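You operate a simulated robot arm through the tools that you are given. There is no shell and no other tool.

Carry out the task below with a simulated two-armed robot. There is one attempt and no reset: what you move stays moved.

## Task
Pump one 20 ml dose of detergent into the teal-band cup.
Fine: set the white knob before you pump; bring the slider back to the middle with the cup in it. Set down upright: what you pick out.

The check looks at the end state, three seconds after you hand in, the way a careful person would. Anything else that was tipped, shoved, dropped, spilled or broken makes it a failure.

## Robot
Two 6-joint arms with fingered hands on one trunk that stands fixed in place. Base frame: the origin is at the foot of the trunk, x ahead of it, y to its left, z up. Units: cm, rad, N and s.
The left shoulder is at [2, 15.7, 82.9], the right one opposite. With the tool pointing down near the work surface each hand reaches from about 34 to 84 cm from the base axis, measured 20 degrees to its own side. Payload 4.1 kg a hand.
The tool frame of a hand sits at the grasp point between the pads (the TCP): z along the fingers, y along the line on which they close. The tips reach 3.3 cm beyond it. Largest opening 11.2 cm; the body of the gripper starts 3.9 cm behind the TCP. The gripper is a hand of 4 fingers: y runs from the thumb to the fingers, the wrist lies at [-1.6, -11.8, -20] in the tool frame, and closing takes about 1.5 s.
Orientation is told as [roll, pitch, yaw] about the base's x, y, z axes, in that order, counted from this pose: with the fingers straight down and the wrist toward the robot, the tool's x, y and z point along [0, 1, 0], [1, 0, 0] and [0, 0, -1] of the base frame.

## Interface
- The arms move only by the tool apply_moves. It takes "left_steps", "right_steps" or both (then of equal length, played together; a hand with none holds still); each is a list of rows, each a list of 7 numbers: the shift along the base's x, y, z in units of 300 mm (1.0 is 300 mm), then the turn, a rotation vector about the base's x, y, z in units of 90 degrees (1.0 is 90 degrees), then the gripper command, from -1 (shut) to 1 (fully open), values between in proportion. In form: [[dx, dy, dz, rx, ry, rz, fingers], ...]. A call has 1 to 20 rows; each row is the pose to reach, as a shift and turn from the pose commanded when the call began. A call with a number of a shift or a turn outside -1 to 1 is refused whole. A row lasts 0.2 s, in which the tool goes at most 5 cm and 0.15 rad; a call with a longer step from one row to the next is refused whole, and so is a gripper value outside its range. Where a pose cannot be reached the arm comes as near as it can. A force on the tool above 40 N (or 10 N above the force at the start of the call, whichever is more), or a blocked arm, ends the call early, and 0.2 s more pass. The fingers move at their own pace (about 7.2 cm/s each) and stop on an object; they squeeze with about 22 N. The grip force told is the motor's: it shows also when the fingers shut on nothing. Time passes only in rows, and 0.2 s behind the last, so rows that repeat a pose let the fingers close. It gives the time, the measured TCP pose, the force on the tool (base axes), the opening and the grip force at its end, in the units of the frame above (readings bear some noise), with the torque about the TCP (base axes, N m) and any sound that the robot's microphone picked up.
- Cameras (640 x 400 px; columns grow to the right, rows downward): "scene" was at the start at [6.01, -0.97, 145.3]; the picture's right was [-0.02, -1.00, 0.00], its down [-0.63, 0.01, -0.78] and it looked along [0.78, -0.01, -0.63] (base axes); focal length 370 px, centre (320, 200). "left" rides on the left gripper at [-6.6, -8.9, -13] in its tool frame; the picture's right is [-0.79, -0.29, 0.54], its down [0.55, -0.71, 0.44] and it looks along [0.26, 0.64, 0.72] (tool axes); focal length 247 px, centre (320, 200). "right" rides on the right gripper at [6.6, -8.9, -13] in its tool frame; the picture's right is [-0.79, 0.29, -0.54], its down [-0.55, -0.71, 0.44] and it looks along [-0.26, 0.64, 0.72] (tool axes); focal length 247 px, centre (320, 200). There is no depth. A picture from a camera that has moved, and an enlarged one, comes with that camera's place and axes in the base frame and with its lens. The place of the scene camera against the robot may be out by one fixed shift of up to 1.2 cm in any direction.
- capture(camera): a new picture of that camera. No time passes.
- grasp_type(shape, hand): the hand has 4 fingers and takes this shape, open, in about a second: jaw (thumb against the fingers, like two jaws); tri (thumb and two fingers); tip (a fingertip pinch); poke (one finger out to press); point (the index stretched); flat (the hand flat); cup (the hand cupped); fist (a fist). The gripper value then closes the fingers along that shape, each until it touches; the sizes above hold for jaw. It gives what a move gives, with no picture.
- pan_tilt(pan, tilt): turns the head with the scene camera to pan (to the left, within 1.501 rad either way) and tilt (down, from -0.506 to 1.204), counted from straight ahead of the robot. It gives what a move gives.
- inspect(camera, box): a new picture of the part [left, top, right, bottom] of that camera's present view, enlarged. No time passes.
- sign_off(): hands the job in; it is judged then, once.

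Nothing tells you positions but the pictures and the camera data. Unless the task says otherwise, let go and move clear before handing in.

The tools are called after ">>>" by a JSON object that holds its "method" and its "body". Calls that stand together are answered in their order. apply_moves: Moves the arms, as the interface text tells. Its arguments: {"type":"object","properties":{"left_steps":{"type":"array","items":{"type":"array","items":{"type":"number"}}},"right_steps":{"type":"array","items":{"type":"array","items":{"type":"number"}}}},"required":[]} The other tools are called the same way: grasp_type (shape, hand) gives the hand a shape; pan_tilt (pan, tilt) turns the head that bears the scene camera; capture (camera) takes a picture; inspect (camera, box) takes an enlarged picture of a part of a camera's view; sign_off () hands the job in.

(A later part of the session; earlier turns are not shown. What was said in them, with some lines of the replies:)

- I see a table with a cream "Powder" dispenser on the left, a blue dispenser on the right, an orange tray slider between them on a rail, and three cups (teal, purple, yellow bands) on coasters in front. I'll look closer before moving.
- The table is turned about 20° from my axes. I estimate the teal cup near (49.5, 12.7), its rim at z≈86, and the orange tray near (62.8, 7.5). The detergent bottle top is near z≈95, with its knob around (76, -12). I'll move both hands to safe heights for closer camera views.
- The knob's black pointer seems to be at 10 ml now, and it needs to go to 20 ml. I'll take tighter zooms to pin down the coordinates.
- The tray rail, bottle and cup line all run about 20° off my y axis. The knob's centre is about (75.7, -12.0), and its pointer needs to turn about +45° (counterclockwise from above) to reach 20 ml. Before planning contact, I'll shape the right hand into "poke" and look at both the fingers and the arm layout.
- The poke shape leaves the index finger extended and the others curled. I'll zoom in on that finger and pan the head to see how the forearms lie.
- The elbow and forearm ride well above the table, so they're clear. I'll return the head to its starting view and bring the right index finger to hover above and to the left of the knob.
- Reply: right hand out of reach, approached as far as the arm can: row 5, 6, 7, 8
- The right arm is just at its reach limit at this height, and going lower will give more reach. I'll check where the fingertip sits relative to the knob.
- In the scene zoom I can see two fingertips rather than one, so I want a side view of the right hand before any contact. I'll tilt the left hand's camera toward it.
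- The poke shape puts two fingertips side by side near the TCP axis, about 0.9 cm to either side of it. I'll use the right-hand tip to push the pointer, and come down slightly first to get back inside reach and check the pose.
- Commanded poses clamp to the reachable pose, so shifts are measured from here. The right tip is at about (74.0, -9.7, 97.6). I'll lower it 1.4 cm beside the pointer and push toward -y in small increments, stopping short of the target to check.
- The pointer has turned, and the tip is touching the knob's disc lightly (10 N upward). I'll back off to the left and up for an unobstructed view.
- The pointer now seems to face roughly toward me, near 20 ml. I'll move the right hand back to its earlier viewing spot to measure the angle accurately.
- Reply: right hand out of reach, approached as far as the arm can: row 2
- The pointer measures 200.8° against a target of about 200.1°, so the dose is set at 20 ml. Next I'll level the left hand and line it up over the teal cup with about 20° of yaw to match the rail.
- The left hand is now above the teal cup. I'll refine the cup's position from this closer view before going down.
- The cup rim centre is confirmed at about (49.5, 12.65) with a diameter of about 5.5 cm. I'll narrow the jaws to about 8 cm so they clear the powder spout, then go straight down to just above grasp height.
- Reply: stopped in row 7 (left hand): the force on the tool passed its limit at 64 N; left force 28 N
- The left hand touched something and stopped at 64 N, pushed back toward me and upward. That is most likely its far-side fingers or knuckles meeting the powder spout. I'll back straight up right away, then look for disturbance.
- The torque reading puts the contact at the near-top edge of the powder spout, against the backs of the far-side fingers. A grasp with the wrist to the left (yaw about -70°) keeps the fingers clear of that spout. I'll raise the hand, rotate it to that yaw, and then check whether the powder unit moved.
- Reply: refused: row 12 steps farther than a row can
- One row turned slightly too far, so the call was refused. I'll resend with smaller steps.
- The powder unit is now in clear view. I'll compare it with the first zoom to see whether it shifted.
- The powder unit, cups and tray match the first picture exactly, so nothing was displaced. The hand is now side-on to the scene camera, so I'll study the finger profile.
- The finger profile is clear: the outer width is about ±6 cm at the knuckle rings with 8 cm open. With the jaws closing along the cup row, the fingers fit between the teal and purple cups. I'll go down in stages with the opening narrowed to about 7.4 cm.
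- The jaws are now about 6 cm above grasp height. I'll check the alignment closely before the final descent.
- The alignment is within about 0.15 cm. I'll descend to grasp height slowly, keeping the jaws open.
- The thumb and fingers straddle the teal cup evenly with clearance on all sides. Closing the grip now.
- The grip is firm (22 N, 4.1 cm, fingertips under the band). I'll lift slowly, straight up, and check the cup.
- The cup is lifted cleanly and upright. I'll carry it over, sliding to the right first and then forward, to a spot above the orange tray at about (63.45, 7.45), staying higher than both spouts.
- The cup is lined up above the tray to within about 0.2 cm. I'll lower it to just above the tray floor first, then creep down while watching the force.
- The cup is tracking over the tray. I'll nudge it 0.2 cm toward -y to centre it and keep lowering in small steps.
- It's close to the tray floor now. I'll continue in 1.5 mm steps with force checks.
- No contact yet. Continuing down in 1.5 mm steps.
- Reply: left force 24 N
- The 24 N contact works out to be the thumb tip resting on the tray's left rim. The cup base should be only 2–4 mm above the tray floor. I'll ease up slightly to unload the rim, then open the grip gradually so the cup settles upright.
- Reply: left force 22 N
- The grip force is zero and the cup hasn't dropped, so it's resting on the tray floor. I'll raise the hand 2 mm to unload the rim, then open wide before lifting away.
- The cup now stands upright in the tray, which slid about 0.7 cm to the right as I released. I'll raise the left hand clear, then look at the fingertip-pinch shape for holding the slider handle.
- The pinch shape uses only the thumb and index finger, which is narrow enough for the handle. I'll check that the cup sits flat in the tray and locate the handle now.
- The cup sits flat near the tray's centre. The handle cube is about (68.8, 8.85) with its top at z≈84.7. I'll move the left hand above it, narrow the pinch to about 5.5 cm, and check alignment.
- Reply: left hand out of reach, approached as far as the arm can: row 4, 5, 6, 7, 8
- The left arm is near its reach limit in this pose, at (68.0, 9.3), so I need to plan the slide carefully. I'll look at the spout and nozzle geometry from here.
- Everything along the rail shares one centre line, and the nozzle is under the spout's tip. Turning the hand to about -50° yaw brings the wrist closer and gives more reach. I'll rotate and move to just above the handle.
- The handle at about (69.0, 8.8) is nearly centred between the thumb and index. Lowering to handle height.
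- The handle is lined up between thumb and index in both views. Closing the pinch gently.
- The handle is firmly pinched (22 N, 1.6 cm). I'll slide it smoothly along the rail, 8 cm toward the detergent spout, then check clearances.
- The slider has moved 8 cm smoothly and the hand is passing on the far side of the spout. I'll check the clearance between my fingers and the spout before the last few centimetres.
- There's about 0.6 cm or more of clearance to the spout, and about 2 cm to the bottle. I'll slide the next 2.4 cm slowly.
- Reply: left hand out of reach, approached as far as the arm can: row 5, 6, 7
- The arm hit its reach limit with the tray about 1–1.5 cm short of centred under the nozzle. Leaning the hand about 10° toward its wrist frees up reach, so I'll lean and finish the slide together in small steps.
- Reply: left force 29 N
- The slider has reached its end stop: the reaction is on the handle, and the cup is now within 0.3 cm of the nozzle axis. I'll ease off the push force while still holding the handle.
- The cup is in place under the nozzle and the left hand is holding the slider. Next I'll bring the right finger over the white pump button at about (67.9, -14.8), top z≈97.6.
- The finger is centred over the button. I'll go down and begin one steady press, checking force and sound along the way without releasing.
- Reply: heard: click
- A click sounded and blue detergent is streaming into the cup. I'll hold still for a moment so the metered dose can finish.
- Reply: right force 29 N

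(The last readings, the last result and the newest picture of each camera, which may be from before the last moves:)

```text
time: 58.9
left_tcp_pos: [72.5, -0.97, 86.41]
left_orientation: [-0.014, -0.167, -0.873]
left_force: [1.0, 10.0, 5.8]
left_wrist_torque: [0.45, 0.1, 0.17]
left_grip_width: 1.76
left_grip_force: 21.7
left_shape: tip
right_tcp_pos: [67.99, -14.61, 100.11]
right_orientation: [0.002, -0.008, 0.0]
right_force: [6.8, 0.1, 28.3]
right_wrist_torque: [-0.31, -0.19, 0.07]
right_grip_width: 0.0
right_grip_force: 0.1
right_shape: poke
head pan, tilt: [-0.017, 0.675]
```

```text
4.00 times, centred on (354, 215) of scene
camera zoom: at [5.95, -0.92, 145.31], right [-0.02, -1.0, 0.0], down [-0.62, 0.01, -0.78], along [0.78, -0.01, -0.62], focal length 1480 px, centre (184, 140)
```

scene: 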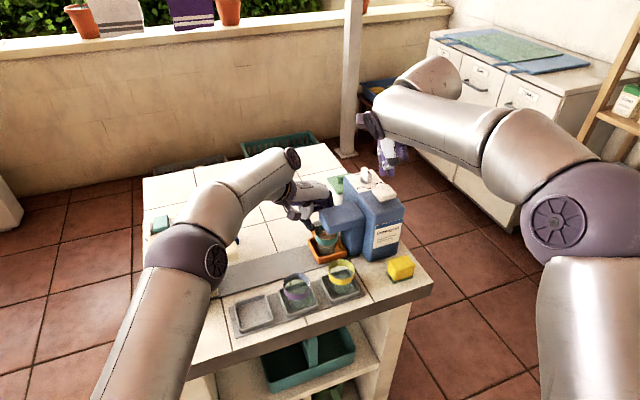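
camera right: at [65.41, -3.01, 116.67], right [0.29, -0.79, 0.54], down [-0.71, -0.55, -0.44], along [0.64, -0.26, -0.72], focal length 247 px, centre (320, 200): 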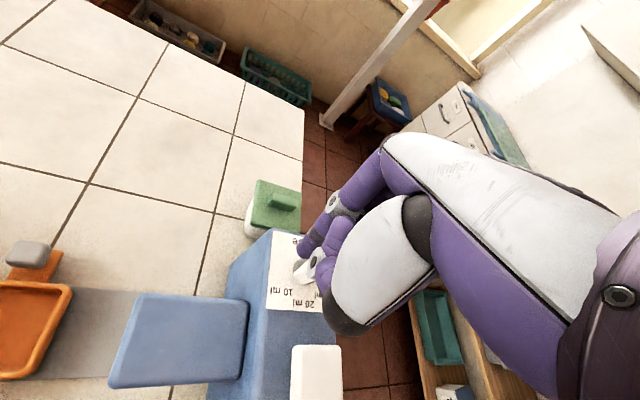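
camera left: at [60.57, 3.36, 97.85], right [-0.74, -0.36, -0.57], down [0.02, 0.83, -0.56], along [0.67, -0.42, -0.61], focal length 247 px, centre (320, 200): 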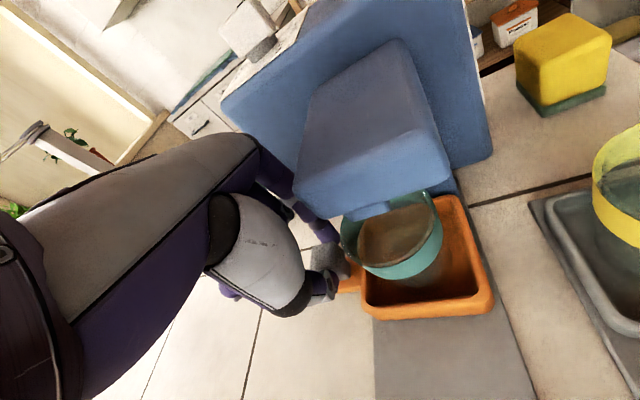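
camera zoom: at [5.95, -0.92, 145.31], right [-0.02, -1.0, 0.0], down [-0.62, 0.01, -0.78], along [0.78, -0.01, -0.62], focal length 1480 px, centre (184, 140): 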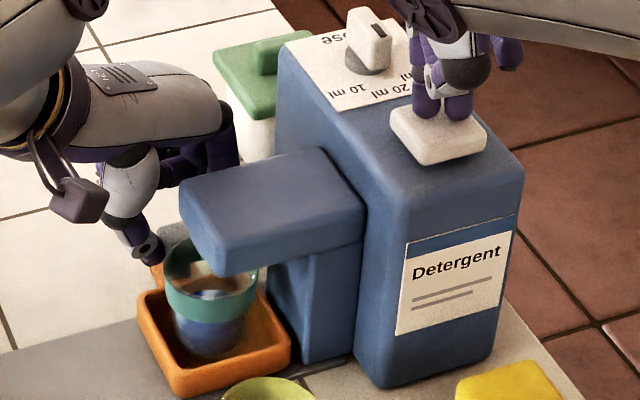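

The stream has stopped and the detergent is in the cup. I'll lift the finger straight off the button and retract the right hand to the side.

>>> {"method": "apply_moves", "body": {"right_steps": [[0, 0, 0.04, 0, 0, 0, 1], [0, 0, 0.1, 0, 0, 0, 1], [0, 0, 0.17, 0, 0, 0, 1], [0.02, -0.05, 0.22, 0, 0, 0, 1], [0.05, -0.15, 0.25, 0, 0, 0, 1], [0.08, -0.25, 0.25, 0, 0, 0, 1], [0.11, -0.35, 0.25, 0, 0, 0, 1], [0.11, -0.35, 0.25, 0, 0, 0, 1]]}}

>>> {"method": "inspect", "body": {"camera": "scene", "box": [290, 165, 418, 265]}}

>>> {"method": "inspect", "body": {"camera": "left", "box": [220, 120, 476, 280]}}

```text
time: 60.7
left_tcp_pos: [72.54, -0.99, 86.4]
left_orientation: [-0.013, -0.169, -0.873]
left_force: [-3.0, 11.7, 6.4]
left_wrist_torque: [0.48, 0.17, 0.17]
left_grip_width: 1.74
left_grip_force: 22.1
left_shape: tip
right_tcp_pos: [71.07, -25.04, 107.75]
right_orientation: [-0.001, 0.0, 0.001]
right_force: [0.4, -0.3, 0.2]
right_wrist_torque: [-0.02, 0.02, 0.04]
right_grip_width: 0.0
right_grip_force: 0.1
right_shape: poke
head pan, tilt: [-0.017, 0.675]
```

```text
4.00 times, centred on (354, 215) of scene
camera zoom: at [5.99, -0.93, 145.31], right [-0.02, -1.0, 0.0], down [-0.62, 0.01, -0.78], along [0.78, -0.01, -0.63], focal length 1480 px, centre (184, 140)
```

zoom: 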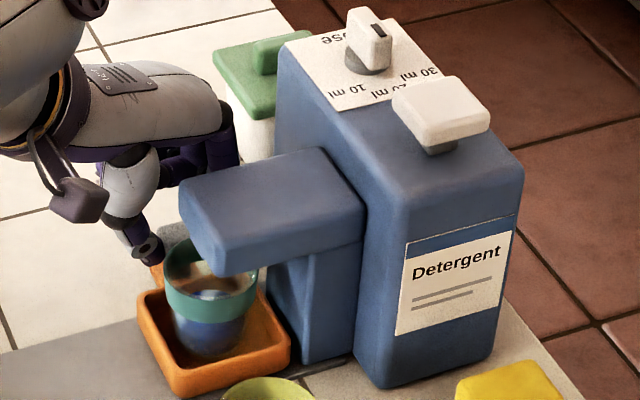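

```text
2.50 times, centred on (348, 200) of left
camera zoom: at [60.58, 3.37, 97.85], right [-0.74, -0.36, -0.57], down [0.02, 0.83, -0.56], along [0.67, -0.42, -0.61], focal length 617 px, centre (250, 200)
```

zoom: 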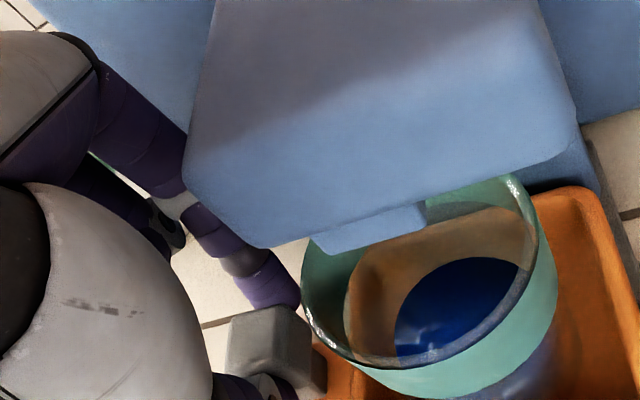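

The dose is in the cup and the button has returned. I'll slide the tray gently back along the rail, 9.5 cm to start, then fine-tune to the middle.

>>> {"method": "apply_moves", "body": {"left_steps": [[-0.0034, 0.0094, 0.002, 0, 0, 0, -0.75], [-0.0091, 0.025, 0.003, 0, 0, 0, -0.75], [-0.016, 0.0438, 0.003, 0, 0, 0, -0.75], [-0.0229, 0.0626, 0.003, 0, 0, 0, -0.75], [-0.0297, 0.0814, 0.003, 0, 0, 0, -0.75], [-0.0366, 0.1002, 0.003, 0, 0, 0, -0.75], [-0.0434, 0.1189, 0.003, 0, 0, 0, -0.75], [-0.0503, 0.1377, 0.003, 0, 0, 0, -0.75], [-0.0572, 0.1565, 0.003, 0, 0, 0, -0.75], [-0.064, 0.1753, 0.003, 0, 0, 0, -0.75], [-0.0709, 0.1941, 0.003, 0, 0, 0, -0.75], [-0.0777, 0.2128, 0.003, 0, 0, 0, -0.75], [-0.0846, 0.2316, 0.003, 0, 0, 0, -0.75], [-0.0914, 0.2504, 0.003, 0, 0, 0, -0.75], [-0.0983, 0.2692, 0.003, 0, 0, 0, -0.75], [-0.104, 0.2848, 0.003, 0, 0, 0, -0.75], [-0.1074, 0.2942, 0.003, 0, 0, 0, -0.75], [-0.1086, 0.2974, 0.003, 0, 0, 0, -0.75], [-0.1086, 0.2974, 0.003, 0, 0, 0, -0.75]]}}

>>> {"method": "inspect", "body": {"camera": "scene", "box": [220, 220, 348, 300]}}

>>> {"method": "capture", "body": {"camera": "scene"}}

```text
time: 64.7
left_tcp_pos: [69.12, 7.9, 86.34]
left_orientation: [-0.014, -0.166, -0.876]
left_force: [2.9, 1.3, -11.3]
left_wrist_torque: [0.1, 0.0, 0.05]
left_grip_width: 1.61
left_grip_force: 21.8
left_shape: tip
right_tcp_pos: [71.3, -25.07, 107.65]
right_orientation: [0.001, 0.001, 0.0]
right_force: [-0.5, -0.2, -0.7]
right_wrist_torque: [-0.02, 0.0, 0.0]
right_grip_width: 0.0
right_grip_force: 0.1
right_shape: poke
head pan, tilt: [-0.017, 0.675]
```

```text
5.00 times, centred on (284, 260) of scene
camera zoom: at [6.06, -0.96, 145.31], right [-0.02, -1.0, 0.0], down [-0.63, 0.01, -0.78], along [0.78, -0.01, -0.63], focal length 1850 px, centre (500, -100)
```

zoom: 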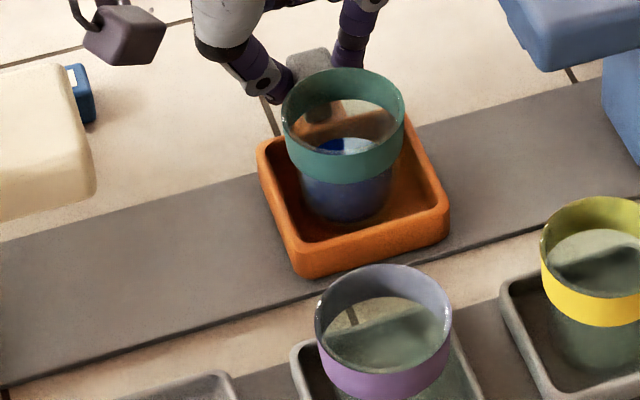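

```text
taken
```

scene: 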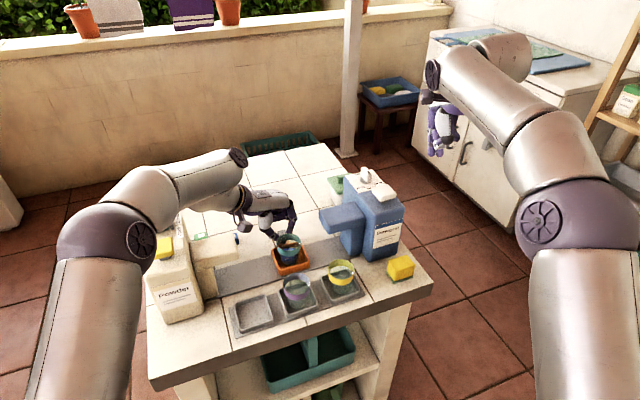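

The tray is about 1.87 cm short of its original middle position, going by pixel offsets of 36–45 px. Moving that remaining distance slowly.

>>> {"method": "apply_moves", "body": {"left_steps": [[-0.0034, 0.0094, -0.001, 0, 0, 0, -0.75], [-0.0091, 0.025, -0.003, 0, 0, 0, -0.75], [-0.0149, 0.0407, -0.004, 0, 0, 0, -0.75], [-0.0194, 0.0532, -0.004, 0, 0, 0, -0.75], [-0.0214, 0.0585, -0.004, 0, 0, 0, -0.75], [-0.0214, 0.0585, -0.004, 0, 0, 0, -0.75], [-0.0214, 0.0585, -0.004, 0, 0, 0, -0.75]]}}

>>> {"method": "inspect", "body": {"camera": "scene", "box": [220, 220, 348, 300]}}

```text
time: 66.3
left_tcp_pos: [68.56, 9.79, 86.49]
left_orientation: [-0.016, -0.166, -0.875]
left_force: [-1.4, -1.4, -3.7]
left_wrist_torque: [0.03, 0.07, 0.0]
left_grip_width: 1.61
left_grip_force: 21.9
left_shape: tip
right_tcp_pos: [71.0, -25.08, 107.65]
right_orientation: [0.0, -0.001, 0.001]
right_force: [-0.3, -0.1, 0.4]
right_wrist_torque: [0.0, 0.0, 0.02]
right_grip_width: 0.0
right_grip_force: 0.0
right_shape: poke
head pan, tilt: [-0.017, 0.675]
```

```text
5.00 times, centred on (284, 260) of scene
camera zoom: at [6.02, -0.97, 145.31], right [-0.02, -1.0, 0.0], down [-0.63, 0.01, -0.78], along [0.78, -0.01, -0.63], focal length 1850 px, centre (500, -100)
```

zoom: 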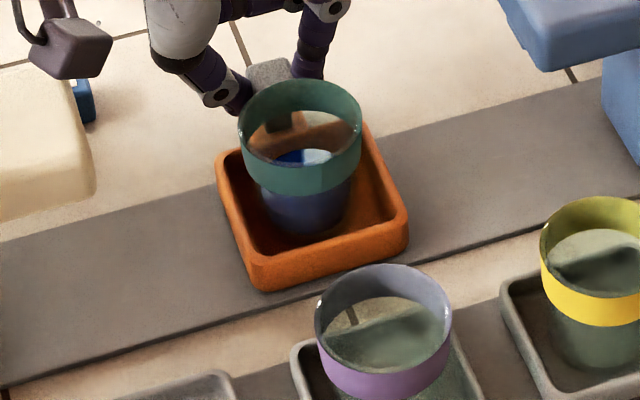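

The tray is back within about 1 mm of its starting position. I'll open the pinch slowly and check the tray stays put before lifting away.

>>> {"method": "apply_moves", "body": {"left_steps": [[0, 0, 0, 0, 0, 0, -0.7], [0, 0, 0, 0, 0, 0, -0.65], [0, 0, 0, 0, 0, 0, -0.58], [0, 0, 0, 0, 0, 0, -0.5], [0, 0, 0, 0, 0, 0, -0.4], [0, 0, 0, 0, 0, 0, -0.25], [0, 0, 0, 0, 0, 0, -0.1], [0, 0, 0, 0, 0, 0, -0.1]]}}

>>> {"method": "inspect", "body": {"camera": "scene", "box": [220, 220, 348, 300]}}

>>> {"method": "inspect", "body": {"camera": "left", "box": [240, 150, 432, 300]}}

```text
time: 68.1
left_tcp_pos: [68.4, 9.87, 86.42]
left_orientation: [-0.015, -0.166, -0.875]
left_force: [0.0, -0.1, -0.5]
left_wrist_torque: [0.02, 0.0, -0.01]
left_grip_width: 5.0
left_grip_force: 0.1
left_shape: tip
right_tcp_pos: [71.08, -24.99, 107.61]
right_orientation: [-0.001, 0.0, -0.001]
right_force: [0.0, 0.0, 0.0]
right_wrist_torque: [0.0, 0.01, 0.03]
right_grip_width: 0.0
right_grip_force: 0.1
right_shape: poke
head pan, tilt: [-0.017, 0.675]
```

```text
5.00 times, centred on (284, 260) of scene
camera zoom: at [6.02, -0.97, 145.31], right [-0.02, -1.0, 0.0], down [-0.63, 0.01, -0.78], along [0.78, -0.01, -0.63], focal length 1850 px, centre (500, -100)
```

zoom: 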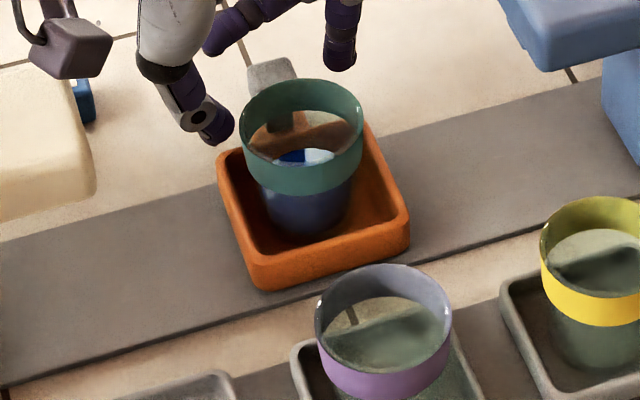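

```text
2.67 times, centred on (336, 225) of left
camera zoom: at [56.61, 14.14, 97.92], right [-0.74, -0.36, -0.57], down [0.02, 0.83, -0.56], along [0.67, -0.42, -0.61], focal length 659 px, centre (277, 133)
```

zoom: 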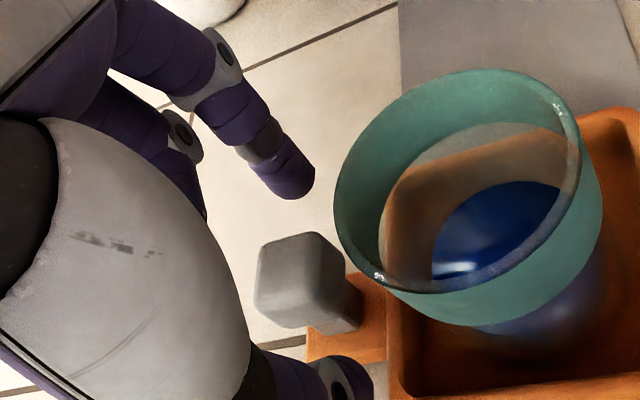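

The slider now matches its starting pixels (left 218, right 410, against 219 and 411), with the cup upright and holding the dose. I'll lift the left hand straight up and retreat.

>>> {"method": "apply_moves", "body": {"left_steps": [[0, 0, 0.03, 0, 0, 0, -0.1], [0, 0, 0.07, 0, 0, 0, -0.1], [0, 0, 0.12, 0, 0, 0, -0.1], [0, 0, 0.18, 0, 0, 0, -0.1], [-0.01, 0.0, 0.25, 0, 0, 0, -0.1], [-0.03, 0.0, 0.33, 0, 0, 0, -0.1], [-0.07, 0.01, 0.43, 0, 0, 0, -0.1], [-0.13, 0.03, 0.53, 0, 0, 0, -0.1], [-0.22, 0.06, 0.63, 0, 0, 0, -0.1], [-0.32, 0.1, 0.7, 0, 0, 0, -0.1], [-0.42, 0.14, 0.75, 0, 0, 0, -0.1], [-0.5, 0.18, 0.78, 0, 0, 0, -0.1], [-0.5, 0.18, 0.78, 0, 0, 0, -0.1]]}}

>>> {"method": "capture", "body": {"camera": "scene"}}

>>> {"method": "inspect", "body": {"camera": "scene", "box": [220, 220, 348, 300]}}

>>> {"method": "inspect", "body": {"camera": "scene", "box": [130, 190, 290, 340]}}

>>> {"method": "inspect", "body": {"camera": "right", "box": [0, 100, 256, 260]}}

```text
time: 70.9
left_tcp_pos: [53.59, 15.28, 109.66]
left_orientation: [-0.014, -0.166, -0.875]
left_force: [-0.2, 0.2, -0.7]
left_wrist_torque: [0.03, 0.0, -0.04]
left_grip_width: 5.0
left_grip_force: 0.1
left_shape: tip
right_tcp_pos: [71.16, -25.07, 107.68]
right_orientation: [0.0, 0.002, 0.001]
right_force: [1.3, -0.4, 0.2]
right_wrist_torque: [0.0, -0.03, -0.04]
right_grip_width: 0.0
right_grip_force: 0.0
right_shape: poke
head pan, tilt: [-0.017, 0.675]
```

```text
taken
```

scene: 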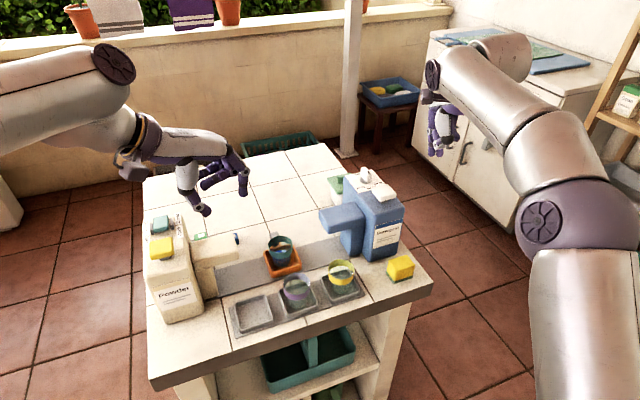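

```text
5.00 times, centred on (284, 260) of scene
camera zoom: at [6.03, -0.97, 145.31], right [-0.02, -1.0, 0.0], down [-0.63, 0.01, -0.78], along [0.78, -0.01, -0.63], focal length 1850 px, centre (500, -100)
```

zoom: 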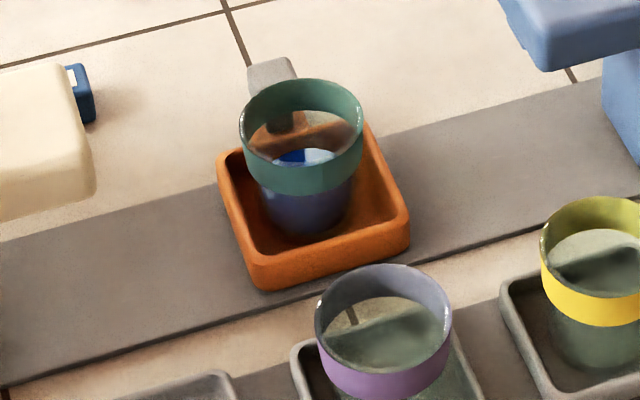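

```text
2.67 times, centred on (210, 265) of scene
camera zoom: at [6.03, -0.97, 145.31], right [-0.02, -1.0, 0.0], down [-0.63, 0.01, -0.78], along [0.78, -0.01, -0.63], focal length 987 px, centre (613, 27)
```

zoom: 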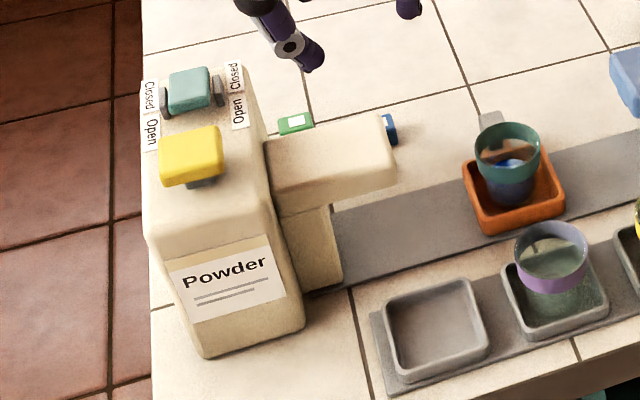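

```text
2.50 times, centred on (128, 180) of right
camera zoom: at [62.19, -18.47, 120.66], right [0.29, -0.79, 0.54], down [-0.71, -0.55, -0.44], along [0.64, -0.26, -0.72], focal length 617 px, centre (800, 250)
```

zoom: 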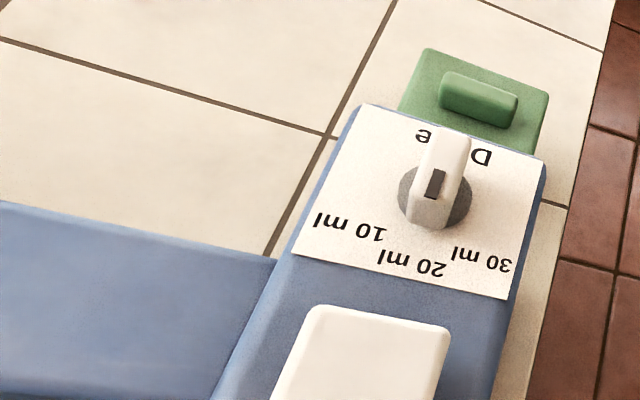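

Everything checks out in the final views:
- **Dose:** the knob points at 20 ml and I pressed the pump once, with one click.
- **Cup and slider:** the teal-band cup stands upright in the tray with blue detergent in it, and the slider is back at its original middle position.
- **Surroundings:** the powder unit and other cups match the first pictures, I see no spill, and both hands are clear.

Handing in.

>>> {"method": "sign_off", "body": {}}

```text
The job is handed in.
```

The teal-band cup now holds one 20 ml dose of detergent and stands upright in the slider tray, which is back at its middle position. I've handed the job in; no result has come back yet.

- **Dose:** I set the white knob to 20 ml before pumping, then pressed the pump button once. It gave one click and one stream, which stopped on its own.
- **Slider:** the tray is within about 1 mm of where it started, judged against the first pictures.
- **Bump on the way:** while reaching for the cup, my left hand hit the powder dispenser's spout and stopped at 64 N. In later pictures the dispenser, its button and its valve matched their starting positions.
- **Surroundings:** the other two cups match the first pictures and I saw no spill. Both hands are clear of the table.
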